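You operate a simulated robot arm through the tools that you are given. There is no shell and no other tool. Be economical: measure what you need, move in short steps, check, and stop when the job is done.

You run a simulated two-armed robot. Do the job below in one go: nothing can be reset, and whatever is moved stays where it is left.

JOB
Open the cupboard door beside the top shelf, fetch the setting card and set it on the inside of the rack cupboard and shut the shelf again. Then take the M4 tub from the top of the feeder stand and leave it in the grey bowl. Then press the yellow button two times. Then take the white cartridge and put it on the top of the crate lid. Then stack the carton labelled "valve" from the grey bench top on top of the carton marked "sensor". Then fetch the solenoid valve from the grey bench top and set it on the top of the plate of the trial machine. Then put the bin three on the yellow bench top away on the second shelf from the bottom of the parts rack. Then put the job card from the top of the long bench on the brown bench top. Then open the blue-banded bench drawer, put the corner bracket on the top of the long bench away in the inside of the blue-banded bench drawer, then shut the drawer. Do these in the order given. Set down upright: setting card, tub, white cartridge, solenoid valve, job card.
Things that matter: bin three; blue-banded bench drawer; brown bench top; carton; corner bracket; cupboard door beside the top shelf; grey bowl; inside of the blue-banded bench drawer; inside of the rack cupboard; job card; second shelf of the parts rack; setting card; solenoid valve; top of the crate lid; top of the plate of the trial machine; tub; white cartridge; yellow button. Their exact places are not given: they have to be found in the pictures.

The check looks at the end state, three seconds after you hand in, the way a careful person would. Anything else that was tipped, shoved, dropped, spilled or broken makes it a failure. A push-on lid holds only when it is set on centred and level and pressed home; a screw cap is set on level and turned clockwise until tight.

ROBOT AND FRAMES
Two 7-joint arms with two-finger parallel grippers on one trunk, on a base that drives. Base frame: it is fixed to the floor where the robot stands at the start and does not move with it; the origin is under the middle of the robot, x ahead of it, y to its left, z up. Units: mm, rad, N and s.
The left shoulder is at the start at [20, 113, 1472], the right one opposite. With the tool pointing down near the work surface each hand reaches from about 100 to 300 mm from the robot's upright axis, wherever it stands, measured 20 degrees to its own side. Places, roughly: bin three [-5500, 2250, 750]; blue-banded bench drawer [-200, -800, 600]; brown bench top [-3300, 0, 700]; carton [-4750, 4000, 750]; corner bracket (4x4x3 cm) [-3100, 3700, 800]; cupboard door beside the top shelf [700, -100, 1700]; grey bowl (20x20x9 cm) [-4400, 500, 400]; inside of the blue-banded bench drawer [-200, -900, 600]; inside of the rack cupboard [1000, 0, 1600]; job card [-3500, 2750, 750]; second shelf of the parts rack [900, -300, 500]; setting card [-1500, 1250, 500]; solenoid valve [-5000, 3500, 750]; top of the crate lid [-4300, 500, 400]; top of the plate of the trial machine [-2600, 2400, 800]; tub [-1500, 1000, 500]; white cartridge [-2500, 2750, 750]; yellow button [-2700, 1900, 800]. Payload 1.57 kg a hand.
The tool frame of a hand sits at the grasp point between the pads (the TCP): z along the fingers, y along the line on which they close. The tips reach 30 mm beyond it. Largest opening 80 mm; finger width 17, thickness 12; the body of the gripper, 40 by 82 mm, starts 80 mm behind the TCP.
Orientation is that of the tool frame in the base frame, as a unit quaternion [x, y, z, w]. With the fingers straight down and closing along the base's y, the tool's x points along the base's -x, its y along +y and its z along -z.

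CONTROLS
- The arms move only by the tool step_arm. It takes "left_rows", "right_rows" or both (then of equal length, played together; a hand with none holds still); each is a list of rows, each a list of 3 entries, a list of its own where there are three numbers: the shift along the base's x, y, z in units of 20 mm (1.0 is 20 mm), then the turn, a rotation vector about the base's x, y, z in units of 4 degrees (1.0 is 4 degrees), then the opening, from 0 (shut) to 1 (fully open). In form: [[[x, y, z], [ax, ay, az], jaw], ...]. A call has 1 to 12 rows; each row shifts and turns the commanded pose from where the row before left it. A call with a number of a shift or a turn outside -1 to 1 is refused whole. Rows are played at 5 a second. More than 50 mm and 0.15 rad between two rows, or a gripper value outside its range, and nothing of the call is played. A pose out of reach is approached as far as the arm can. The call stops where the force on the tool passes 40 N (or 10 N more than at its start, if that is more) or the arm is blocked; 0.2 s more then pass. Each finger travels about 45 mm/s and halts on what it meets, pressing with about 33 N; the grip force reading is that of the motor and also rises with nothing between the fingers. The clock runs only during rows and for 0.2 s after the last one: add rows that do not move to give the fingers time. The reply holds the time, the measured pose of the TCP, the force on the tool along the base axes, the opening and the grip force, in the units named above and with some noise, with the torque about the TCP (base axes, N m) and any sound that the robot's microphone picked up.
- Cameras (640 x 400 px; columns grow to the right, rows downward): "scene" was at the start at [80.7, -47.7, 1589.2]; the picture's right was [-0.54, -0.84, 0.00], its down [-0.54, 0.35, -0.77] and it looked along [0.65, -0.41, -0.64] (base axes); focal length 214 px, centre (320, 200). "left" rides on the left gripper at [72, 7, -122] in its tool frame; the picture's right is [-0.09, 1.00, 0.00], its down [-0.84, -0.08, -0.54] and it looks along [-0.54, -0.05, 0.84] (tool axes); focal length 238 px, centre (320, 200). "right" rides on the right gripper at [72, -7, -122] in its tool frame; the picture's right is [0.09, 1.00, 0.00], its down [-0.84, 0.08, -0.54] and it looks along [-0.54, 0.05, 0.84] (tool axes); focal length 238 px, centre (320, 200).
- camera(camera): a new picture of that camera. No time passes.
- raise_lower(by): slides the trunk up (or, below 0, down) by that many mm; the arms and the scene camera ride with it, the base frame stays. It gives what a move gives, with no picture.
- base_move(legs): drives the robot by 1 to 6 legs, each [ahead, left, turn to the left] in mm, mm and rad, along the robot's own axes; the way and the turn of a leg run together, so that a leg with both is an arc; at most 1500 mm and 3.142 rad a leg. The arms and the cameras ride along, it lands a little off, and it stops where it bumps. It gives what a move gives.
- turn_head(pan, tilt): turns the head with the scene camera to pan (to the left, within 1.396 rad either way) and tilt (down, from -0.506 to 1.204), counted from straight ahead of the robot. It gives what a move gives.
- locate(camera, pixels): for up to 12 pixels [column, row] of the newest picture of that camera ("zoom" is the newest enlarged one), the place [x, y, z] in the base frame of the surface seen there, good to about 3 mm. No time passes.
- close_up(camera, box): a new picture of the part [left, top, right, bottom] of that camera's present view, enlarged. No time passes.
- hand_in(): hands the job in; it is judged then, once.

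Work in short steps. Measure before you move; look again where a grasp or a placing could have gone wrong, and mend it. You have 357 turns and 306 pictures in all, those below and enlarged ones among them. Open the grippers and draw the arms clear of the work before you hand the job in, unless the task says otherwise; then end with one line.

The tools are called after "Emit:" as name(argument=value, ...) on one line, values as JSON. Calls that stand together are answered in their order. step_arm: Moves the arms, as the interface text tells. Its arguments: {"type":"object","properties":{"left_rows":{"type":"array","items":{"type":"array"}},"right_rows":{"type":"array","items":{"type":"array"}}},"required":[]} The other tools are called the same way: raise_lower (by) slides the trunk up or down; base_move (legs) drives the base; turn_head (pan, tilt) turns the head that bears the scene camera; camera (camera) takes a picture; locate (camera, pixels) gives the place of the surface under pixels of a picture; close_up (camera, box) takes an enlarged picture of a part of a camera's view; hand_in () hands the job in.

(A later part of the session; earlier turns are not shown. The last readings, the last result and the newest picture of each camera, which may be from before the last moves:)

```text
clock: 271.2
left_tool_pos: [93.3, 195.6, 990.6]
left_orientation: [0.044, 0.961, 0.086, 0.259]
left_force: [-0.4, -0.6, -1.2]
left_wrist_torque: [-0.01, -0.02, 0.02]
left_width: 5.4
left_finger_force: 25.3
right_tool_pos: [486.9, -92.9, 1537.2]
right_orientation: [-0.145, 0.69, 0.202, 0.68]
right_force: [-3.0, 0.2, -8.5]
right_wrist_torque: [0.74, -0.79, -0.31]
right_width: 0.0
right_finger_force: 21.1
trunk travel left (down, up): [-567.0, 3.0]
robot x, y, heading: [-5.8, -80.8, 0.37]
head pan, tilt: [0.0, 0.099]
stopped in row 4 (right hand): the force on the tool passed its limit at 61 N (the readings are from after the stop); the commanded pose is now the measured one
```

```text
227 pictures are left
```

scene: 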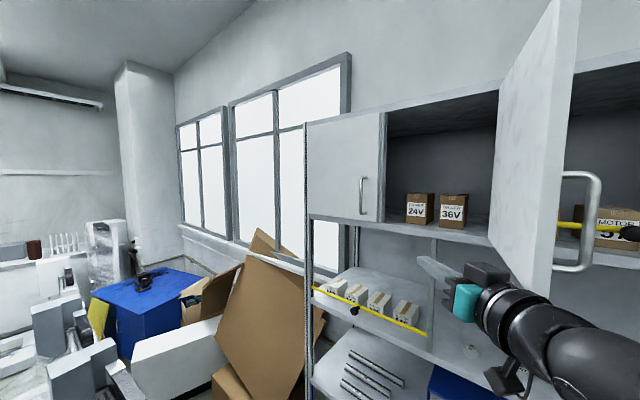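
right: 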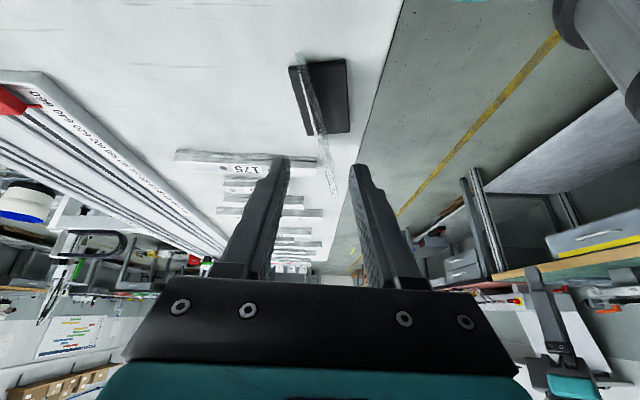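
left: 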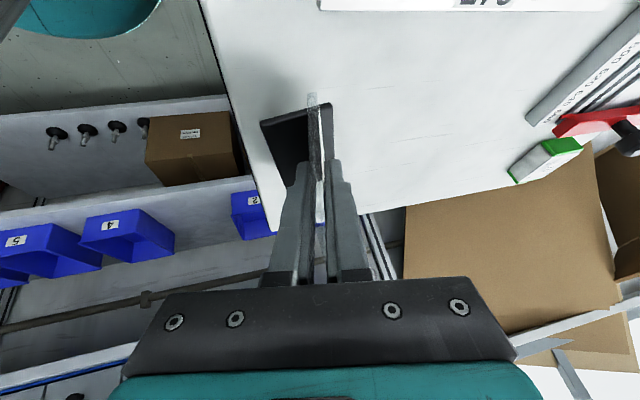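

The wrist touched the door's lower corner. I lower 40 mm, turn the base 0.2 further left, and raise again.

Emit:
step_arm(right_rows=[[[0, 0, -1], [0, 0, 0], 0], [[0, 0, -1], [0, 0, 0], 0], [[0, 0, -1], [0, 0, 0], 0]])

Emit:
base_move(legs=[[0, 0, 0.22]])

Emit:
step_arm(right_rows=[[[0, 0, 1], [0, 0, 0], 0], [[0, 0, 1], [0, 0, 0], 0], [[0, 0, 1], [0, 0, 0], 0], [[0, 0, 1], [0, 0, 0], 0], [[0, 0, 1], [0, 0, 0], 0], [[0, 0, 1], [0, 0, 0], 0], [[0, 0, 1], [0, 0, 0], 0]])

```text
clock: 272.0
left_tool_pos: [93.4, 195.3, 990.7]
left_orientation: [0.046, 0.961, 0.085, 0.259]
left_force: [-0.7, -1.0, -0.3]
left_wrist_torque: [0.0, 0.03, -0.01]
left_width: 5.4
left_finger_force: 25.2
right_tool_pos: [488.6, -94.2, 1478.9]
right_orientation: [-0.144, 0.688, 0.202, 0.682]
right_force: [-0.8, -0.4, 0.2]
right_wrist_torque: [0.02, 0.02, -0.02]
right_width: 0.0
right_finger_force: 21.5
trunk travel left (down, up): [-567.0, 3.0]
robot x, y, heading: [-8.9, -77.6, 0.368]
head pan, tilt: [0.0, 0.099]
```

```text
clock: 273.2
left_tool_pos: [30.9, 211.5, 989.8]
left_orientation: [-0.06, 0.96, 0.113, 0.248]
left_force: [1.0, -0.6, -0.7]
left_wrist_torque: [0.05, 0.01, -0.01]
left_width: 5.6
left_finger_force: 25.6
right_tool_pos: [479.0, 12.5, 1478.6]
right_orientation: [-0.218, 0.669, 0.274, 0.656]
right_force: [0.9, 0.2, 1.3]
right_wrist_torque: [0.03, 0.0, -0.02]
right_width: 0.4
right_finger_force: 21.3
trunk travel left (down, up): [-567.0, 3.0]
robot x, y, heading: [-1.8, -81.8, 0.59]
head pan, tilt: [0.0, 0.099]
```

```text
clock: 274.8
left_tool_pos: [31.3, 211.5, 990.1]
left_orientation: [-0.059, 0.96, 0.114, 0.248]
left_force: [-0.4, 0.7, -0.7]
left_wrist_torque: [-0.03, 0.0, -0.01]
left_width: 5.4
left_finger_force: 25.5
right_tool_pos: [476.6, 13.5, 1618.6]
right_orientation: [-0.218, 0.669, 0.274, 0.656]
right_force: [0.5, 0.4, -0.3]
right_wrist_torque: [0.02, 0.01, 0.0]
right_width: 0.1
right_finger_force: 21.5
trunk travel left (down, up): [-567.0, 3.0]
robot x, y, heading: [-4.0, -82.4, 0.591]
head pan, tilt: [0.0, 0.099]
```

The hand is now at (477,13,1619) on the inner side. I turn the base right to sweep the door wider.

Emit:
base_move(legs=[[0, 0, -0.75]])

Emit:
camera(camera="scene")

```text
clock: 276.2
left_tool_pos: [113.3, 187.9, 990.1]
left_orientation: [0.081, 0.959, 0.074, 0.261]
left_force: [0.3, -0.5, -2.2]
left_wrist_torque: [-0.01, -0.01, -0.04]
left_width: 5.4
left_finger_force: 25.5
right_tool_pos: [483.1, -119.6, 1615.5]
right_orientation: [-0.132, 0.693, 0.182, 0.685]
right_force: [2.8, 5.8, 1.5]
right_wrist_torque: [-0.24, 0.15, -0.29]
right_width: 0.0
right_finger_force: 21.2
trunk travel left (down, up): [-567.0, 3.0]
robot x, y, heading: [-8.4, -79.4, 0.298]
head pan, tilt: [0.0, 0.099]
stopped in leg 1: the force on the tool passed its limit at 91 N (the readings are from after the stop); the commanded pose is now the measured one
```

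```text
226 pictures are left
```

scene: 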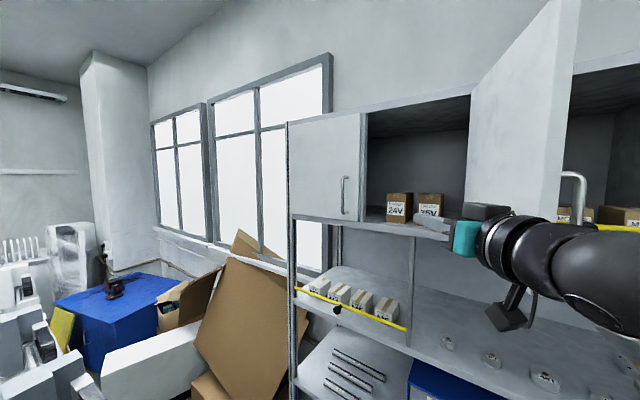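

The door is being pushed (peak 91 N stopped the turn). I continue gently with the arm moving right.

Emit:
step_arm(right_rows=[[[0, -0.5, 0], [0, 0, -0.3], 0], [[0, -0.5, 0], [0, 0, -0.3], 0], [[0, -0.5, 0], [0, 0, -0.3], 0], [[0, -0.5, 0], [0, 0, -0.3], 0], [[0, -0.5, 0], [0, 0, -0.3], 0], [[0, -0.5, 0], [0, 0, -0.3], 0], [[0, -0.5, 0], [0, 0, -0.3], 0], [[0, -0.5, 0], [0, 0, -0.3], 0], [[0, -0.5, 0], [0, 0, -0.3], 0], [[0, -0.5, 0], [0, 0, -0.3], 0], [[0, -0.5, 0], [0, 0, -0.3], 0], [[0, -0.5, 0], [0, 0, -0.3], 0]])

Emit:
camera(camera="scene")

```text
clock: 276.8
left_tool_pos: [113.8, 193.0, 989.1]
left_orientation: [0.078, 0.96, 0.073, 0.26]
left_force: [0.7, 0.1, -1.2]
left_wrist_torque: [0.0, 0.02, -0.03]
left_width: 5.4
left_finger_force: 25.4
right_tool_pos: [483.5, -120.3, 1613.7]
right_orientation: [-0.131, 0.694, 0.176, 0.686]
right_force: [11.5, 27.3, 10.3]
right_wrist_torque: [-1.34, 1.03, -1.59]
right_width: 0.0
right_finger_force: 21.4
trunk travel left (down, up): [-567.0, 3.0]
robot x, y, heading: [-7.7, -77.9, 0.297]
head pan, tilt: [0.0, 0.099]
stopped in row 2 (right hand): the force on the tool passed its limit at 44 N (the readings are from after the stop); the commanded pose is now the measured one
```

```text
225 pictures are left
```

scene: 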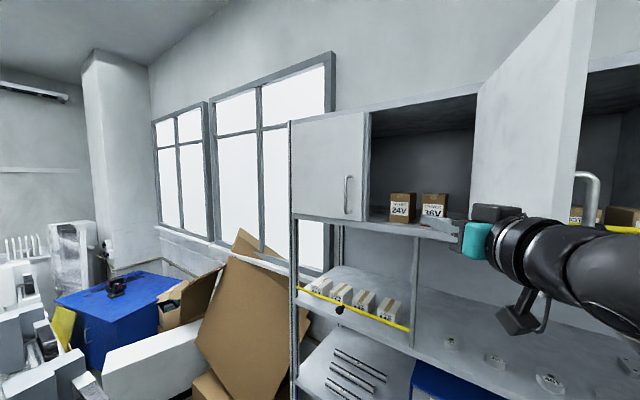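

Resistance suggests the door may be at its stop. I check the door's edge position.

Emit:
locate(camera="scene", pixels=[[585, 60], [570, 190], [480, 120], [530, 150], [590, 190]])

```text
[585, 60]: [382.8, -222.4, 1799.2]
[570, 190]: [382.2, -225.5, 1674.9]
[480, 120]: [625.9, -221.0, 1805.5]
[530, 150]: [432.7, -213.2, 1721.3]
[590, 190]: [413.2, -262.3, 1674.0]
```

The door is at its stop (~100°). I'll have the left arm place the card in the right-hand gap; first back away and stow the right arm by retracing its path.

Emit:
base_move(legs=[[-150, 20, 0], [0, 0, -0.3]])

Emit:
step_arm(right_rows=[[[-0.3, -0.2, -1], [0, 0, 0], 0], [[-0.3, -0.2, -1], [0, 0, 0], 0], [[-0.3, -0.2, -1], [0, 0, 0], 0], [[-0.3, -0.2, -1], [0, 0, 0], 0], [[-0.3, -0.2, -1], [0, 0, 0.5], 0], [[-0.3, -0.2, -1], [0, 0, 0.5], 0], [[-0.3, -0.2, -1], [0, 0, 0.5], 0], [[-0.3, -0.2, -1], [0, 0, 0.5], 0], [[-0.3, -0.2, -1], [0, 0, 0.5], 0], [[-0.3, -0.2, -1], [-0.2, 0.9, 0], 0], [[-0.3, -0.2, -1], [-0.2, 0.9, 0], 0], [[-0.3, -0.2, -1], [-0.2, 0.9, 0], 0]])

Emit:
step_arm(right_rows=[[[-0.9, 0, -1], [-0.3, 0.95, 0], 0], [[-0.9, 0, -1], [-0.3, 0.95, 0], 0], [[-0.9, 0, -1], [-0.3, 0.95, 0], 0], [[-0.9, 0, -1], [-0.3, 0.95, 0], 0], [[-0.9, 0, -1], [-0.3, 0.95, 0], 0], [[-0.9, 0, -1], [-0.3, 0.95, 0], 0], [[-0.9, 0, -1], [-0.3, 0.95, 0], 0], [[-0.9, 0, -1], [-0.3, 0.95, 0], 0], [[-0.9, 0, -1], [-0.3, 0.95, 0], 0], [[-0.9, 0, -1], [-0.3, 0.95, 0], 0], [[-0.5, 0, -1], [-0.3, 0.95, 0], 0], [[0, 0, -1], [-0.3, 0.95, 0], 0]])

```text
clock: 277.6
left_tool_pos: [107.2, 191.9, 988.4]
left_orientation: [0.077, 0.96, 0.074, 0.26]
left_force: [0.5, 0.3, -0.3]
left_wrist_torque: [-0.05, 0.01, -0.03]
left_width: 5.6
left_finger_force: 25.7
right_tool_pos: [474.5, -120.1, 1612.3]
right_orientation: [-0.136, 0.696, 0.178, 0.683]
right_force: [5.8, 18.8, 5.7]
right_wrist_torque: [-0.75, 0.48, -1.24]
right_width: 0.0
right_finger_force: 21.2
trunk travel left (down, up): [-567.0, 3.0]
robot x, y, heading: [-8.3, -82.3, 0.304]
head pan, tilt: [0.0, 0.099]
stopped in leg 1: the force on the tool passed its limit at 44 N (the readings are from after the stop); the commanded pose is now the measured one
```

```text
clock: 278.2
left_tool_pos: [104.0, 191.6, 989.5]
left_orientation: [0.076, 0.959, 0.075, 0.261]
left_force: [0.8, 0.7, -1.6]
left_wrist_torque: [-0.01, 0.05, -0.02]
left_width: 5.3
left_finger_force: 25.5
right_tool_pos: [459.8, -124.7, 1578.6]
right_orientation: [-0.143, 0.687, 0.183, 0.688]
right_force: [-13.8, 21.2, 2.3]
right_wrist_torque: [-0.5, -0.11, -2.86]
right_width: 0.1
right_finger_force: 21.4
right hand out of reach, approached as far as the arm can: row 2, 3
trunk travel left (down, up): [-567.0, 3.0]
robot x, y, heading: [-13.7, -80.6, 0.302]
head pan, tilt: [0.0, 0.099]
stopped in row 3 (right hand): the force on the tool passed its limit at 43 N (the readings are from after the stop); the commanded pose is now the measured one
```

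```text
clock: 280.8
left_tool_pos: [106.3, 188.3, 990.4]
left_orientation: [0.077, 0.959, 0.076, 0.261]
left_force: [0.6, -0.1, -0.2]
left_wrist_torque: [-0.02, 0.03, 0.02]
left_width: 5.2
left_finger_force: 25.6
right_tool_pos: [417.1, -115.0, 1368.8]
right_orientation: [-0.139, 0.919, 0.132, 0.344]
right_force: [-0.2, 0.0, 0.0]
right_wrist_torque: [0.01, 0.02, 0.02]
right_width: 0.0
right_finger_force: 21.4
right hand out of reach, approached as far as the arm can: row 1, 2, 3, 4, 5, 6, 7, 8, 9, 10
trunk travel left (down, up): [-567.0, 3.0]
robot x, y, heading: [-16.0, -77.3, 0.297]
head pan, tilt: [0.0, 0.099]
```

Right hand is free at (417,-115,1369). I retract and lower it further to a stowed position.

Emit:
step_arm(right_rows=[[[-0.5, -0.7, -1], [-0.2, 0.4, 0], 0], [[-0.5, -0.7, -1], [-0.2, 0.4, 0], 0], [[-0.5, -0.7, -1], [-0.2, 0.4, 0], 0], [[-0.5, -0.7, -1], [-0.2, 0.4, 0], 0], [[-0.5, -0.7, -1], [-0.2, 0.4, 0], 0], [[-0.5, -0.7, -1], [-0.2, 0.4, 0], 0], [[-0.5, -0.7, -1], [-0.2, 0.4, 0], 0], [[-0.5, -0.7, -1], [-0.2, 0.4, 0], 0], [[-0.5, -0.7, -1], [-0.2, 0.4, 0], 0], [[-0.5, -0.7, -1], [-0.2, 0.4, 0], 0], [[-0.5, -0.7, -1], [-0.2, 0.4, 0], 0], [[-0.5, -0.7, -1], [-0.2, 0.4, 0], 0]])

Emit:
base_move(legs=[[0, 0, -0.3], [60, -45, 0]])

Emit:
close_up(camera="scene", box=[280, 90, 480, 240])

```text
clock: 283.4
left_tool_pos: [105.9, 188.4, 990.4]
left_orientation: [0.078, 0.959, 0.076, 0.261]
left_force: [-0.6, 0.1, -0.1]
left_wrist_torque: [-0.01, 0.01, -0.05]
left_width: 5.6
left_finger_force: 25.4
right_tool_pos: [305.3, -282.1, 1128.2]
right_orientation: [-0.143, 0.971, 0.076, 0.174]
right_force: [0.0, 0.3, -0.1]
right_wrist_torque: [0.01, 0.01, -0.01]
right_width: 0.0
right_finger_force: 21.0
right hand out of reach, approached as far as the arm can: row 2, 3, 4
trunk travel left (down, up): [-567.0, 3.0]
robot x, y, heading: [-13.8, -79.7, 0.303]
head pan, tilt: [0.0, 0.099]
```

```text
clock: 285.4
left_tool_pos: [241.0, 97.3, 989.6]
left_orientation: [0.22, 0.937, 0.036, 0.268]
left_force: [0.1, -0.4, -0.5]
left_wrist_torque: [0.03, -0.02, 0.05]
left_width: 5.4
left_finger_force: 25.9
right_tool_pos: [292.4, -411.0, 1127.0]
right_orientation: [0.003, 0.982, 0.049, 0.183]
right_force: [0.8, 0.7, -0.2]
right_wrist_torque: [-0.01, 0.01, -0.01]
right_width: 0.2
right_finger_force: 21.3
trunk travel left (down, up): [-567.0, 3.0]
robot x, y, heading: [47.1, -127.5, -0.004]
head pan, tilt: [0.0, 0.099]
```

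```text
2.67 times, centred on (380, 165) of scene
```

zoom: 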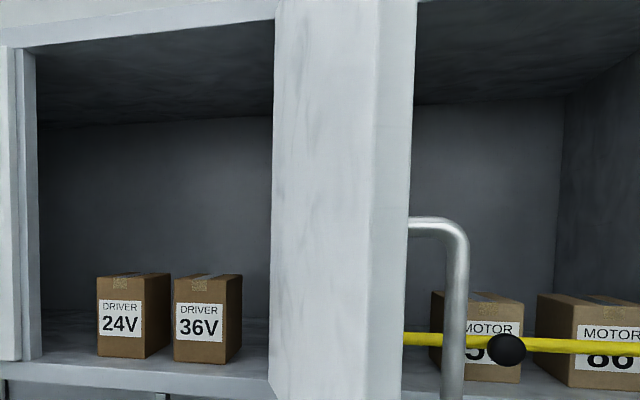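

I measure the right-hand gap between the 36V box (zoom x≈243) and the door/partition.

Emit:
locate(camera="zoom", pixels=[[242, 300], [225, 360], [250, 365], [260, 350], [268, 330], [268, 300], [268, 200], [262, 375], [240, 335], [38, 340], [38, 200]])

```text
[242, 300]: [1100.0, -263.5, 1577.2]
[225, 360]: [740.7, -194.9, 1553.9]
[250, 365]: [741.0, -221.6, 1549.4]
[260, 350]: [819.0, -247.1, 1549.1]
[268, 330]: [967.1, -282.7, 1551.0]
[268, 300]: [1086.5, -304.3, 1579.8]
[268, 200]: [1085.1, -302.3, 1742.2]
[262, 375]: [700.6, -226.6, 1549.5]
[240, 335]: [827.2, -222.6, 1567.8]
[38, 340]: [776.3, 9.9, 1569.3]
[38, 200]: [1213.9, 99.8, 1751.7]
```

The hand already has the right orientation for the gap (pointing az -24°). I move the left hand forward first (to avoid folding) and then up in front of the cupboard.

Emit:
step_arm(left_rows=[[[1, -0.6, 0.3], [0, 0, 0], 0], [[1, -0.6, 0.3], [0, 0, 0], 0], [[1, -0.6, 0.3], [0, 0, 0], 0], [[1, -0.6, 0.3], [0, 0, 0], 0], [[1, -0.6, 0.3], [0, 0, 0], 0], [[1, -0.6, 0.3], [0, 0, 0], 0], [[1, -0.6, 0.3], [0, 0, 0], 0], [[1, -0.6, 0.3], [0, 0, 0], 0], [[1, -0.6, 0.3], [0, 0, 0], 0], [[1, -0.6, 0.3], [0, 0, 0], 0], [[1, -0.6, 0.3], [0, 0, 0], 0], [[1, -0.6, 0.3], [0, 0, 0], 0]])

Emit:
step_arm(left_rows=[[[0, 0, 1], [0, 0, 0], 0], [[0, 0, 1], [0, 0, 0], 0], [[0, 0, 1], [0, 0, 0], 0], [[0, 0, 1], [0, 0, 0], 0], [[0, 0, 1], [0, 0, 0], 0], [[0, 0, 1], [0, 0, 0], 0], [[0, 0, 1], [0, 0, 0], 0], [[0, 0, 1], [0, 0, 0], 0], [[0, 0, 1], [0, 0, 0], 0], [[0, 0, 1], [0, 0, 0], 0], [[0, 0, 1], [0, 0, 0], 0], [[0, 0, 1], [0, 0, 0], 0]])

Emit:
step_arm(left_rows=[[[0, 0, 1], [0, 0, 0], 0], [[0, 0, 1], [0, 0, 0], 0], [[0, 0, 1], [0, 0, 0], 0], [[0, 0, 1], [0, 0, 0], 0], [[0, 0, 1], [0, 0, 0], 0], [[0, 0, 1], [0, 0, 0], 0], [[0, 0, 1], [0, 0, 0], 0], [[0, 0, 1], [0, 0, 0], 0], [[0, 0, 1], [0, 0, 0], 0], [[0, 0, 1], [0, 0, 0], 0], [[0, 0, 1], [0, 0, 0], 0], [[0, 0, 1], [0, 0, 0], 0]])

Emit:
camera(camera="left")

```text
clock: 288.0
left_tool_pos: [479.1, -47.1, 1059.8]
left_orientation: [0.22, 0.937, 0.035, 0.268]
left_force: [0.8, 0.8, -0.1]
left_wrist_torque: [0.01, 0.02, -0.02]
left_width: 5.4
left_finger_force: 25.7
right_tool_pos: [292.3, -411.3, 1126.7]
right_orientation: [0.004, 0.982, 0.049, 0.183]
right_force: [-0.1, -0.4, -0.4]
right_wrist_torque: [0.0, -0.05, 0.01]
right_width: 0.1
right_finger_force: 21.6
trunk travel left (down, up): [-567.0, 3.0]
robot x, y, heading: [48.7, -122.7, -0.001]
head pan, tilt: [0.0, 0.099]
```

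```text
clock: 290.6
left_tool_pos: [480.7, -45.2, 1298.7]
left_orientation: [0.22, 0.937, 0.035, 0.268]
left_force: [0.2, 0.7, -0.8]
left_wrist_torque: [-0.02, 0.05, 0.0]
left_width: 5.5
left_finger_force: 25.2
right_tool_pos: [292.8, -409.7, 1128.1]
right_orientation: [0.004, 0.982, 0.049, 0.183]
right_force: [0.0, -0.2, 0.7]
right_wrist_torque: [-0.04, 0.02, -0.06]
right_width: 0.2
right_finger_force: 21.8
trunk travel left (down, up): [-567.0, 3.0]
robot x, y, heading: [44.7, -122.1, 0.001]
head pan, tilt: [0.0, 0.099]
```

```text
clock: 293.2
left_tool_pos: [478.6, -47.4, 1542.0]
left_orientation: [0.22, 0.937, 0.036, 0.269]
left_force: [-0.6, 0.1, -0.8]
left_wrist_torque: [0.01, 0.04, -0.01]
left_width: 5.6
left_finger_force: 25.5
right_tool_pos: [290.5, -411.5, 1127.4]
right_orientation: [0.004, 0.982, 0.05, 0.183]
right_force: [-1.2, 0.9, 0.1]
right_wrist_torque: [-0.03, -0.01, 0.0]
right_width: 0.0
right_finger_force: 21.1
trunk travel left (down, up): [-567.0, 3.0]
robot x, y, heading: [48.9, -126.3, 0.0]
head pan, tilt: [0.0, 0.099]
```

```text
223 pictures are left
```

left: 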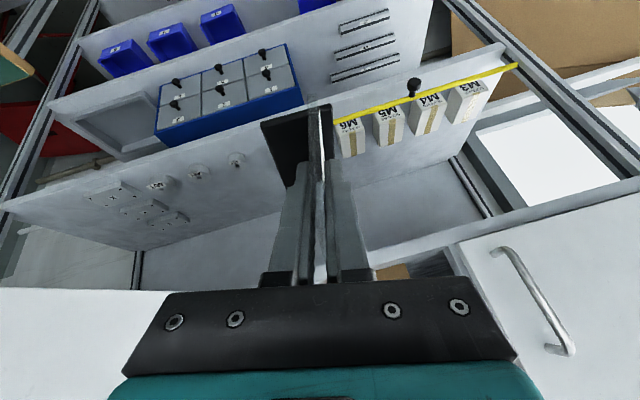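

Tracking is clean. Raise to 1622, bring the hand to rel (318,-20), then drive ahead 210 mm so it stands before the gap, left of the door.

Emit:
step_arm(left_rows=[[[0, 0, 1], [0, 0, 0], 0], [[0, 0, 1], [0, 0, 0], 0], [[0, 0, 1], [0, 0, 0], 0], [[0, 0, 1], [0, 0, 0], 0], [[-0.9, -0.9, 0], [0, 0, 0], 0], [[-0.9, -0.9, 0], [0, 0, 0], 0], [[-0.9, -0.9, 0], [0, 0, 0], 0], [[-0.9, -0.9, 0], [0, 0, 0], 0], [[-0.9, -0.9, 0], [0, 0, 0], 0], [[-0.9, -0.6, 0], [0, 0, 0], 0]])

Emit:
base_move(legs=[[208, 0, 0]])

Emit:
camera(camera="left")

Emit:
camera(camera="scene")

```text
clock: 295.4
left_tool_pos: [369.4, -149.6, 1622.6]
left_orientation: [0.219, 0.937, 0.036, 0.269]
left_force: [-0.4, -0.9, -0.3]
left_wrist_torque: [0.01, 0.02, -0.01]
left_width: 5.4
left_finger_force: 25.3
right_tool_pos: [290.5, -412.1, 1126.1]
right_orientation: [0.004, 0.982, 0.05, 0.184]
right_force: [0.7, 0.0, 1.0]
right_wrist_torque: [-0.03, -0.04, 0.03]
right_width: 0.1
right_finger_force: 21.0
trunk travel left (down, up): [-567.0, 3.0]
robot x, y, heading: [46.7, -124.3, 0.006]
head pan, tilt: [0.0, 0.099]
```

```text
clock: 297.1
left_tool_pos: [580.2, -147.5, 1622.8]
left_orientation: [0.219, 0.937, 0.036, 0.269]
left_force: [-0.4, -1.1, -0.7]
left_wrist_torque: [0.0, 0.0, 0.02]
left_width: 5.4
left_finger_force: 25.5
right_tool_pos: [501.3, -409.9, 1127.8]
right_orientation: [0.002, 0.982, 0.05, 0.184]
right_force: [0.4, 0.4, 0.6]
right_wrist_torque: [-0.02, 0.0, 0.02]
right_width: 0.0
right_finger_force: 20.8
trunk travel left (down, up): [-567.0, 3.0]
robot x, y, heading: [257.8, -126.3, 0.007]
head pan, tilt: [0.0, 0.099]
```

```text
222 pictures are left
```

left: 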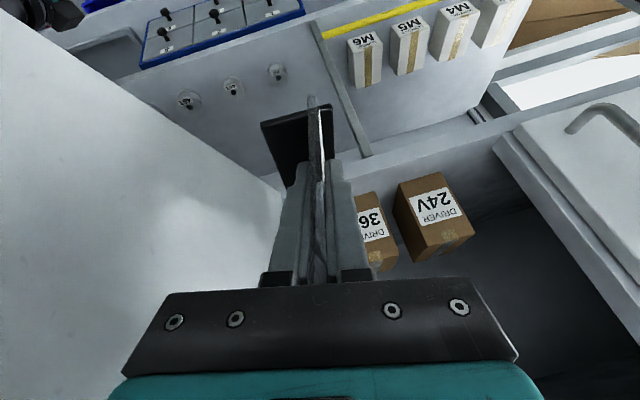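

```text
221 pictures are left
```

scene: 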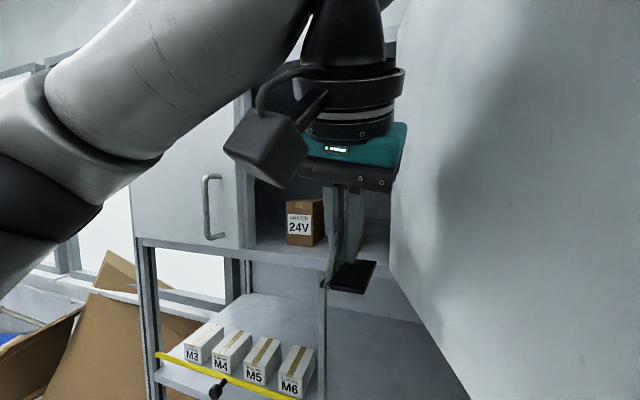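

The view shows the card level and heading for the gap right of the 36V box. I insert along the pointing direction toward (733,-219) in steps, then check.

Emit:
step_arm(left_rows=[[[0.9, -0.42, 0], [0, 0, 0], 0], [[0.9, -0.42, 0], [0, 0, 0], 0], [[0.9, -0.42, 0], [0, 0, 0], 0], [[0.9, -0.42, 0], [0, 0, 0], 0], [[0.9, -0.42, 0], [0, 0, 0], 0]])

Emit:
camera(camera="left")

Emit:
camera(camera="scene")

```text
clock: 298.3
left_tool_pos: [665.5, -178.9, 1625.7]
left_orientation: [0.217, 0.937, 0.036, 0.27]
left_force: [-12.7, 24.8, 0.8]
left_wrist_torque: [-1.81, -0.82, -1.58]
left_width: 5.1
left_finger_force: 25.5
right_tool_pos: [498.1, -405.0, 1129.7]
right_orientation: [0.002, 0.982, 0.048, 0.184]
right_force: [-0.5, -0.5, 0.2]
right_wrist_torque: [0.02, -0.03, 0.04]
right_width: 0.0
right_finger_force: 21.5
trunk travel left (down, up): [-567.0, 3.0]
robot x, y, heading: [255.0, -121.1, 0.003]
head pan, tilt: [0.0, 0.099]
```

```text
220 pictures are left
```

left: 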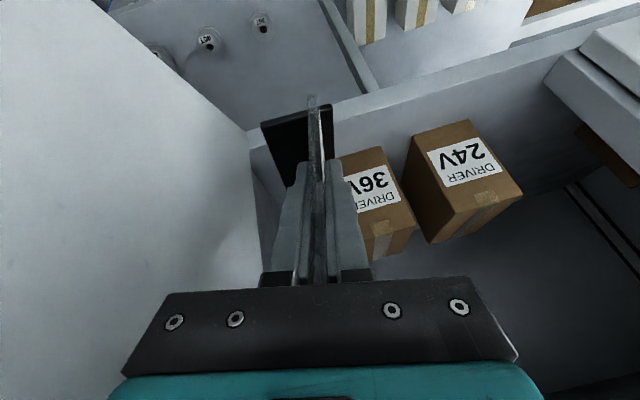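

```text
219 pictures are left
```

scene: 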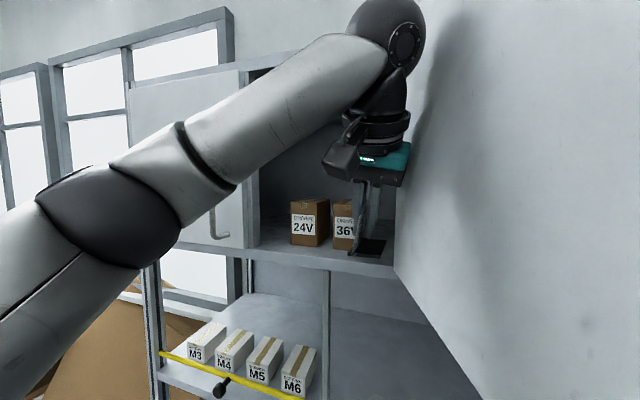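

The wrist ball touches the door here, so the right gap doesn't work. I back out and instead go for the space left of the 24V box: yaw the hand +26° and shift the base left.

Emit:
step_arm(left_rows=[[[-0.9, 0.6, 0], [0, 0, 0], 0], [[-0.9, 0.6, 0], [0, 0, 0], 0], [[-0.9, 0.6, 0], [0, 0, 0], 0], [[-0.2, 0.6, 0], [0, 0, 0.9], 0], [[-0.2, 0.6, 0], [0, 0, 0.9], 0], [[-0.2, 0.4, 0], [0, 0, 0.9], 0], [[0, 0, 0], [0, 0, 0.9], 0], [[0, 0, 0], [0, 0, 0.9], 0], [[0, 0, 0], [0, 0, 0.9], 0], [[0, 0, 0], [0, 0, 0.9], 0]])

Emit:
base_move(legs=[[53, 74, 0]])

Emit:
camera(camera="left")

Emit:
camera(camera="scene")

```text
clock: 300.5
left_tool_pos: [603.7, -121.1, 1622.9]
left_orientation: [0.008, 0.963, 0.095, 0.254]
left_force: [0.2, 0.3, -1.1]
left_wrist_torque: [0.03, 0.02, 0.02]
left_width: 5.2
left_finger_force: 25.7
right_tool_pos: [500.3, -411.3, 1127.8]
right_orientation: [0.003, 0.982, 0.05, 0.183]
right_force: [-0.9, 0.0, 0.1]
right_wrist_torque: [0.04, -0.01, -0.02]
right_width: 0.0
right_finger_force: 21.3
trunk travel left (down, up): [-567.0, 3.0]
robot x, y, heading: [258.0, -128.3, 0.007]
head pan, tilt: [0.0, 0.099]
```

```text
clock: 301.6
left_tool_pos: [655.9, -47.2, 1623.7]
left_orientation: [0.009, 0.962, 0.095, 0.255]
left_force: [0.7, -0.3, -0.4]
left_wrist_torque: [0.01, 0.02, 0.0]
left_width: 5.5
left_finger_force: 25.2
right_tool_pos: [551.7, -335.9, 1127.0]
right_orientation: [0.002, 0.982, 0.05, 0.184]
right_force: [-0.9, 0.3, -0.8]
right_wrist_torque: [-0.01, 0.0, 0.02]
right_width: 0.0
right_finger_force: 21.1
trunk travel left (down, up): [-567.0, 3.0]
robot x, y, heading: [309.1, -45.4, 0.004]
head pan, tilt: [0.0, 0.099]
```

```text
218 pictures are left
```

left: 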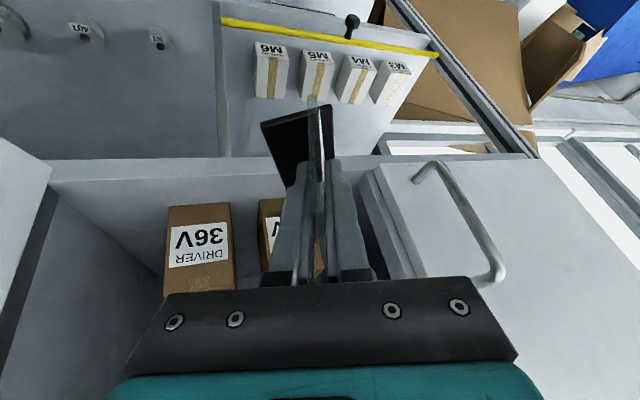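

```text
217 pictures are left
```

scene: 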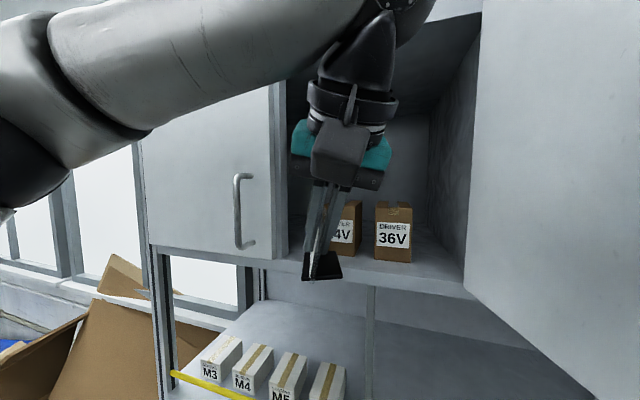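

Clear view: post's right edge at px 287, 24V box partly behind the fingers. I measure the corridor precisely.

Emit:
close_up(camera="scene", box=[260, 170, 480, 310])

Emit:
locate(camera="scene", pixels=[[287, 200], [287, 235], [290, 250], [345, 252], [333, 245], [362, 235], [378, 245], [412, 255], [440, 262], [431, 200], [465, 290], [315, 278]])

```text
2.86 times, centred on (370, 240) of scene
```

zoom: 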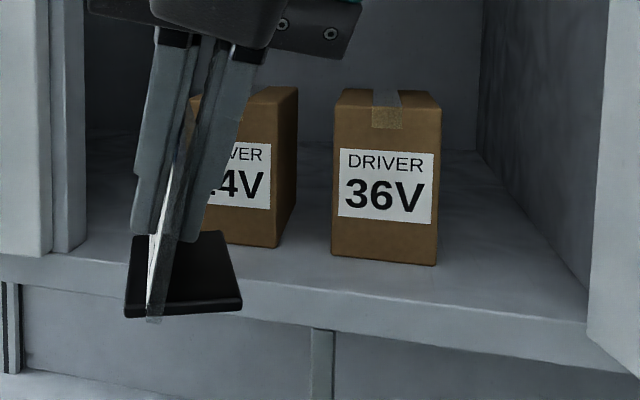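

```text
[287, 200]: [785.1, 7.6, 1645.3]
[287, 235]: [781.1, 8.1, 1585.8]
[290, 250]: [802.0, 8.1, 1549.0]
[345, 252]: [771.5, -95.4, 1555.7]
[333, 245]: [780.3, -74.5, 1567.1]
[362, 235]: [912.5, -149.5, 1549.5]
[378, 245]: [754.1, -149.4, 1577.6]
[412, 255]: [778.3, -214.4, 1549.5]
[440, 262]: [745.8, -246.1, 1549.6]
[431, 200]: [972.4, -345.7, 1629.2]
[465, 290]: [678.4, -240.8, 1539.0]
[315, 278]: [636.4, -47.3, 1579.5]
```

Corridor between box (y≈-55) and post (y≈8) is 63 mm; the foot needs 40. I align at y=-21 and advance, checking midway.

Emit:
step_arm(left_rows=[[[0, 0.65, 0], [0, 0, 0], 0], [[0, 0.65, 0], [0, 0, 0], 0], [[1, 0, 0], [0, 0, 0], 0], [[1, 0, 0], [0, 0, 0], 0], [[1, 0, 0], [0, 0, 0], 0], [[0.5, 0, 0], [0, 0, 0], 0]])

Emit:
close_up(camera="scene", box=[240, 100, 440, 290])

Emit:
camera(camera="left")

```text
clock: 303.0
left_tool_pos: [725.2, -22.1, 1621.8]
left_orientation: [0.009, 0.963, 0.094, 0.254]
left_force: [-0.7, -0.5, -1.0]
left_wrist_torque: [-0.03, 0.06, 0.01]
left_width: 5.5
left_finger_force: 24.9
right_tool_pos: [552.9, -336.9, 1128.1]
right_orientation: [0.002, 0.982, 0.05, 0.184]
right_force: [-0.1, 0.2, 0.2]
right_wrist_torque: [0.03, 0.02, 0.01]
right_width: 0.1
right_finger_force: 21.3
trunk travel left (down, up): [-567.0, 3.0]
robot x, y, heading: [307.4, -51.0, 0.01]
head pan, tilt: [0.0, 0.099]
```

```text
2.11 times, centred on (340, 195) of scene
```

zoom: 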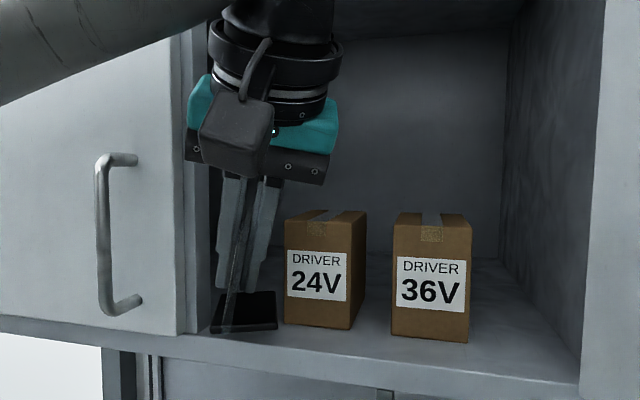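

```text
214 pictures are left
```

left: 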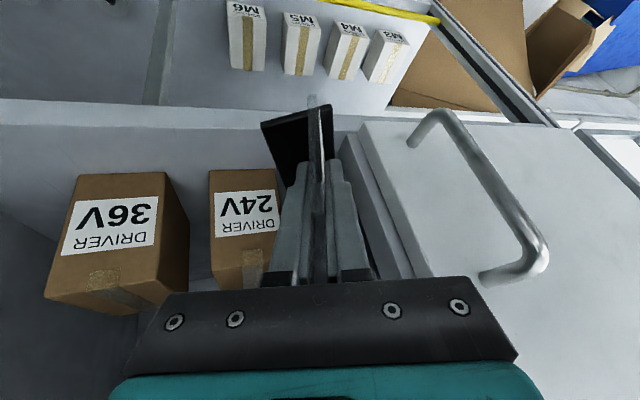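

Good alignment; the corridor is clear. Advance the remaining ~58 mm slightly to the right, slowly, and then lower.

Emit:
step_arm(left_rows=[[[0.5, -0.08, 0], [0, 0, 0], 0], [[0.5, -0.07, 0], [0, 0, 0], 0], [[0.5, 0, 0], [0, 0, 0], 0], [[0.5, 0, 0], [0, 0, 0], 0], [[0.5, 0, 0], [0, 0, 0], 0], [[0.4, 0, 0], [0, 0, 0], 0]])

Emit:
step_arm(left_rows=[[[0, 0, -0.4], [0, 0, 0], 0], [[0, 0, -0.4], [0, 0, 0], 0], [[0, 0, -0.3], [0, 0, 0], 0]])

Emit:
close_up(camera="scene", box=[240, 100, 440, 290])

Emit:
camera(camera="left")

```text
clock: 304.4
left_tool_pos: [782.2, -25.1, 1621.4]
left_orientation: [0.01, 0.962, 0.094, 0.254]
left_force: [1.2, -0.1, -1.0]
left_wrist_torque: [0.01, 0.02, 0.01]
left_width: 5.4
left_finger_force: 25.6
right_tool_pos: [550.8, -336.6, 1127.7]
right_orientation: [0.002, 0.982, 0.051, 0.183]
right_force: [0.1, 0.2, -0.2]
right_wrist_torque: [-0.02, -0.03, -0.01]
right_width: 0.0
right_finger_force: 21.0
trunk travel left (down, up): [-567.0, 3.0]
robot x, y, heading: [310.0, -48.8, 0.007]
head pan, tilt: [0.0, 0.099]
```

```text
clock: 305.2
left_tool_pos: [782.7, -24.7, 1601.1]
left_orientation: [0.009, 0.962, 0.094, 0.255]
left_force: [-0.1, -0.5, 4.0]
left_wrist_torque: [0.1, 0.13, -0.02]
left_width: 5.5
left_finger_force: 25.5
right_tool_pos: [552.0, -335.9, 1127.5]
right_orientation: [0.002, 0.982, 0.05, 0.183]
right_force: [-0.1, -0.4, -0.2]
right_wrist_torque: [0.01, 0.01, 0.03]
right_width: 0.0
right_finger_force: 21.8
trunk travel left (down, up): [-567.0, 3.0]
robot x, y, heading: [309.0, -54.4, 0.005]
head pan, tilt: [0.0, 0.099]
```

```text
2.11 times, centred on (340, 195) of scene
```

zoom: 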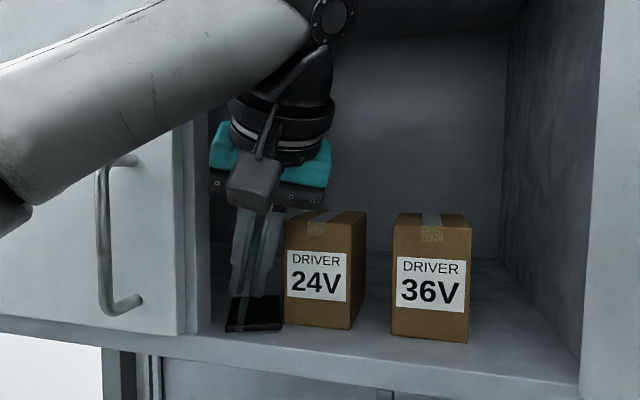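

```text
212 pictures are left
```

left: 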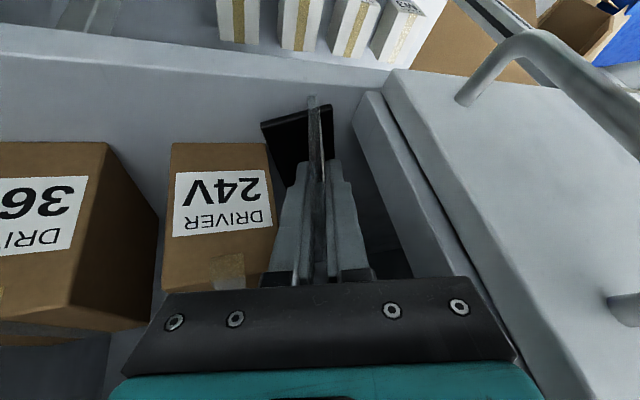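

Light contact; the card is beside the 24V box. I lower a touch, open only ~12 mm, and pull straight back out.

Emit:
step_arm(left_rows=[[[0, 0, -0.1], [0, 0, 0], 0], [[0, 0, 0], [0, 0, 0], 0.1], [[0, 0, 0], [0, 0, 0], 0.14], [[0, 0, 0], [0, 0, 0], 0.14], [[-0.5, -0.03, 0], [0, 0, 0], 0.14], [[-0.5, -0.03, 0], [0, 0, 0], 0.14], [[-1, -0.06, 0], [0, 0, 0], 0.14], [[-1, -0.06, 0], [0, 0, 0], 0.14], [[-1, -0.06, 0], [0, 0, 0], 0.14], [[-1, -0.06, 0], [0, 0, 0], 0.14], [[-1, -0.06, 0], [0, 0, 0], 0.14]])

Emit:
close_up(camera="scene", box=[240, 100, 440, 290])

Emit:
camera(camera="left")

```text
clock: 307.6
left_tool_pos: [662.0, -33.0, 1598.3]
left_orientation: [0.009, 0.962, 0.095, 0.254]
left_force: [-1.1, -0.9, 0.4]
left_wrist_torque: [-0.01, 0.01, 0.0]
left_width: 11.4
left_finger_force: 0.1
right_tool_pos: [552.2, -335.9, 1127.0]
right_orientation: [0.002, 0.982, 0.05, 0.184]
right_force: [0.5, -0.5, -0.7]
right_wrist_torque: [0.0, 0.0, -0.01]
right_width: 0.3
right_finger_force: 20.9
trunk travel left (down, up): [-567.0, 3.0]
robot x, y, heading: [308.4, -45.9, 0.005]
head pan, tilt: [0.0, 0.099]
```

```text
2.11 times, centred on (340, 195) of scene
```

zoom: 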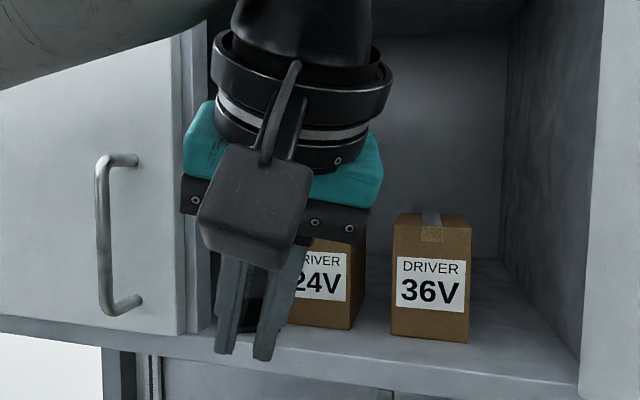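

```text
210 pictures are left
```

left: 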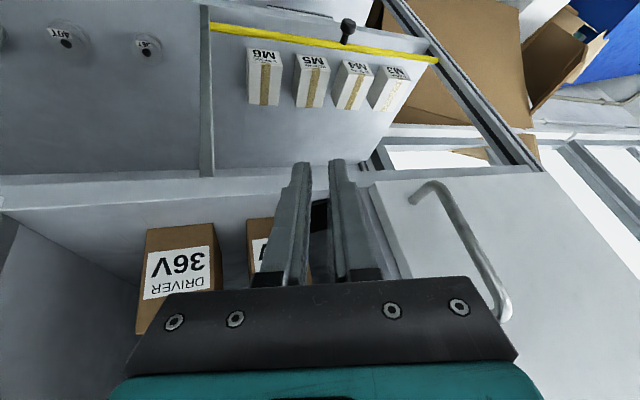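

The card stands inside beside the 24V box, released. I back the base off 300 mm, then lower the left arm along its old path while the right arm rises on the door's outer side.

Emit:
base_move(legs=[[-300, 0, 0]])

Emit:
step_arm(left_rows=[[[0.8, 0.7, 0], [0, 0, 0], 0.5], [[0.8, 0.7, 0], [0, 0, 0], 0.5], [[0.8, 0.7, 0], [0, 0, 0], 0.5], [[0.8, 0.7, 0], [0, 0, 0], 0.5], [[0.8, 0.7, 0], [0, 0, 0], 0.5], [[0, 0, -1], [0, 0, 0], 0.5], [[0, 0, -1], [0, 0, 0], 0.5], [[0, 0, -1], [0, 0, 0], 0.5], [[0, 0, -1], [0, 0, 0], 0.5], [[0, 0, -1], [0, 0, 0], 0.5], [[0, 0, -1], [0, 0, 0], 0.5], [[0, 0, -1], [0, 0, 0], 0.5]], right_rows=[[[1, 0, 1], [0, -1, 0], 0], [[1, 0, 1], [0, -1, 0], 0], [[1, 0, 1], [0, -1, 0], 0], [[1, 0, 1], [0, -1, 0], 0], [[1, 0, 1], [0, -1, 0], 0], [[1, 0, 1], [0, -1, 0], 0], [[1, 0, 1], [0, -1, 0], 0], [[1, 0, 1], [0, -1, 0], 0], [[1, 0, 1], [0, -1, 0], 0], [[1, 0, 1], [0, -1, 0], 0], [[0.5, 0, 1], [0, -1, 0], 0], [[0, 0, 1], [0, -1, 0], 0]])

Emit:
step_arm(left_rows=[[[0, 0, -1], [0, 0, 0], 0.5], [[0, 0, -1], [0, 0, 0], 0.5], [[0, 0, -1], [0, 0, 0], 0.5], [[0, 0, -1], [0, 0, 0], 0.5], [[0, 0, -1], [0, 0, 0], 0.5], [[0, 0, -1], [0, 0, 0], 0.5], [[0, 0, -1], [0, 0, 0], 0.5], [[0, 0, -1], [0, 0, 0], 0.5], [[0, 0, -1], [0, 0, 0], 0.5], [[0, 0, -1], [0, 0, 0], 0.5], [[0, 0, -1], [0, 0, 0], 0.5], [[0, 0, -1], [0, 0, 0], 0.5]], right_rows=[[[0, 0, 1], [0, -1, 0], 0], [[0, 0, 1], [0, -1, 0], 0], [[0, 0, 1], [0, -1, 0], 0], [[0, 0, 1], [0, -1, 0], 0], [[0, 0, 1], [0, -1, 0], 0], [[0, 0, 1], [0, 0, 0], 0], [[0, 0, 1], [0, 0, 0], 0], [[0, 0, 1], [0, 0, 0], 0], [[0, 0, 1], [0, 0, 0], 0], [[0, 0, 1], [0, 0, 0], 0], [[0, 0, 1], [0, 0, 0], 0], [[0, 0, 1], [0, 0, 0], 0]])

Emit:
step_arm(left_rows=[[[0, 0, -1], [0, 0, 0], 0.5], [[0, 0, -1], [0, 0, 0], 0.5], [[0, 0, -1], [0, 0, 0], 0.5], [[0, 0, -1], [0, 0, 0], 0.5], [[0, 0, -1], [0, 0, 0], 0.5], [[0, 0, -1], [0, 0, 0], 0.5], [[-1, 0.6, -0.2], [0, 0, -0.5], 1], [[-1, 0.6, -0.2], [0, 0, -0.5], 1], [[-1, 0.6, -0.2], [0, 0, -0.5], 1], [[-1, 0.6, -0.2], [0, 0, -0.5], 1], [[-1, 0.6, -0.2], [0, 0, -0.5], 1], [[-1, 0.6, -0.2], [0, 0, -0.5], 1]])

Emit:
camera(camera="scene")

```text
clock: 309.6
left_tool_pos: [361.0, -32.6, 1598.1]
left_orientation: [0.009, 0.962, 0.094, 0.255]
left_force: [0.3, 0.2, -0.4]
left_wrist_torque: [0.06, 0.01, -0.02]
left_width: 11.0
left_finger_force: 0.1
right_tool_pos: [250.5, -336.8, 1126.9]
right_orientation: [0.001, 0.982, 0.05, 0.184]
right_force: [-0.5, 0.0, -0.4]
right_wrist_torque: [-0.02, 0.02, 0.01]
right_width: 0.0
right_finger_force: 21.5
trunk travel left (down, up): [-567.0, 3.0]
robot x, y, heading: [6.6, -52.3, 0.01]
head pan, tilt: [0.0, 0.099]
```

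```text
clock: 312.2
left_tool_pos: [440.7, 37.1, 1459.7]
left_orientation: [0.007, 0.962, 0.095, 0.256]
left_force: [0.7, 0.9, -1.0]
left_wrist_torque: [0.0, 0.01, 0.03]
left_width: 40.0
left_finger_force: 0.0
right_tool_pos: [461.0, -338.0, 1366.6]
right_orientation: [-0.019, 0.822, 0.045, 0.567]
right_force: [0.3, 0.1, 0.1]
right_wrist_torque: [0.01, 0.0, 0.02]
right_width: 0.1
right_finger_force: 20.6
trunk travel left (down, up): [-567.0, 3.0]
robot x, y, heading: [9.6, -49.1, 0.008]
head pan, tilt: [0.0, 0.099]
```

```text
clock: 314.8
left_tool_pos: [441.1, 37.2, 1218.2]
left_orientation: [0.008, 0.962, 0.095, 0.255]
left_force: [-0.8, -0.2, -0.3]
left_wrist_torque: [0.01, 0.0, -0.03]
left_width: 39.9
left_finger_force: 0.0
right_tool_pos: [459.7, -336.3, 1607.6]
right_orientation: [-0.027, 0.711, 0.042, 0.701]
right_force: [-0.4, 0.1, 0.5]
right_wrist_torque: [0.03, 0.02, 0.0]
right_width: 0.0
right_finger_force: 21.5
trunk travel left (down, up): [-567.0, 3.0]
robot x, y, heading: [2.2, -53.1, 0.012]
head pan, tilt: [0.0, 0.099]
```

```text
clock: 317.4
left_tool_pos: [321.1, 108.5, 1074.2]
left_orientation: [0.109, 0.956, 0.068, 0.264]
left_force: [0.0, -0.3, 0.7]
left_wrist_torque: [0.01, 0.01, -0.01]
left_width: 80.1
left_finger_force: 0.2
right_tool_pos: [459.2, -336.3, 1608.1]
right_orientation: [-0.026, 0.711, 0.042, 0.701]
right_force: [0.0, 0.5, 0.2]
right_wrist_torque: [-0.01, -0.03, -0.01]
right_width: 0.1
right_finger_force: 21.5
trunk travel left (down, up): [-567.0, 3.0]
robot x, y, heading: [6.1, -51.2, 0.004]
head pan, tilt: [0.0, 0.099]
```

```text
209 pictures are left
```

scene: 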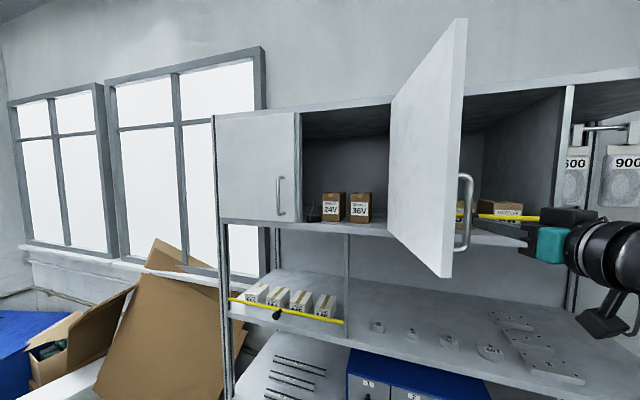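

Both arms are where I want them. Turning the base left sweeps the right fist into the door's outer face to close it partly.

Emit:
base_move(legs=[[0, 0, 0.6]])

Emit:
camera(camera="scene")

```text
clock: 319.5
left_tool_pos: [172.4, 259.7, 1073.8]
left_orientation: [-0.182, 0.945, 0.143, 0.231]
left_force: [0.2, -1.0, 0.6]
left_wrist_torque: [-0.01, 0.01, 0.01]
left_width: 80.0
left_finger_force: 0.0
right_tool_pos: [540.8, -23.6, 1608.3]
right_orientation: [-0.239, 0.67, 0.251, 0.656]
right_force: [-0.8, 0.3, -0.5]
right_wrist_torque: [0.02, -0.03, -0.05]
right_width: 0.3
right_finger_force: 21.6
trunk travel left (down, up): [-567.0, 3.0]
robot x, y, heading: [5.8, -50.5, 0.615]
head pan, tilt: [0.0, 0.099]
```

```text
208 pictures are left
```

scene: 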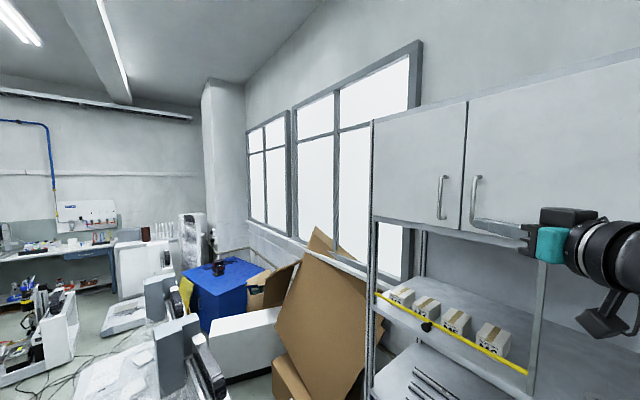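

The door appears to have swung shut. I verify with points on its face and the gap line.

Emit:
close_up(camera="scene", box=[370, 60, 640, 260])

Emit:
locate(camera="scene", pixels=[[472, 110], [462, 110], [490, 160], [520, 130], [560, 160], [620, 130], [476, 200], [455, 160]])

```text
2.00 times, centred on (505, 160) of scene
```

zoom: 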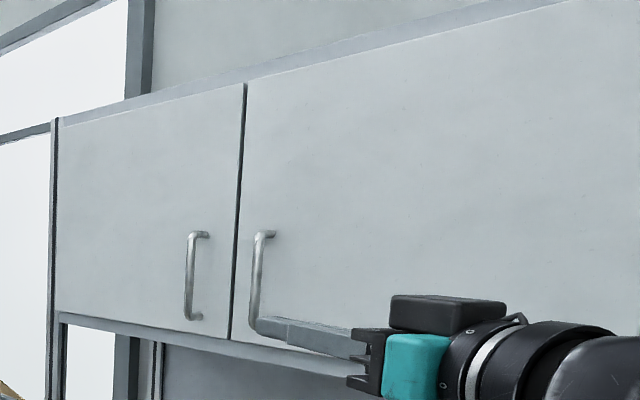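

```text
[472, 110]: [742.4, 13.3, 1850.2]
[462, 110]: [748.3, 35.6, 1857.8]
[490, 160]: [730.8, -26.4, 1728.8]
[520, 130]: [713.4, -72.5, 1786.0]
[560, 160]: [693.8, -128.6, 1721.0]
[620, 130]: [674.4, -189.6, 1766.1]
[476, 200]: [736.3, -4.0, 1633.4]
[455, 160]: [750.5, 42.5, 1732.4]
```

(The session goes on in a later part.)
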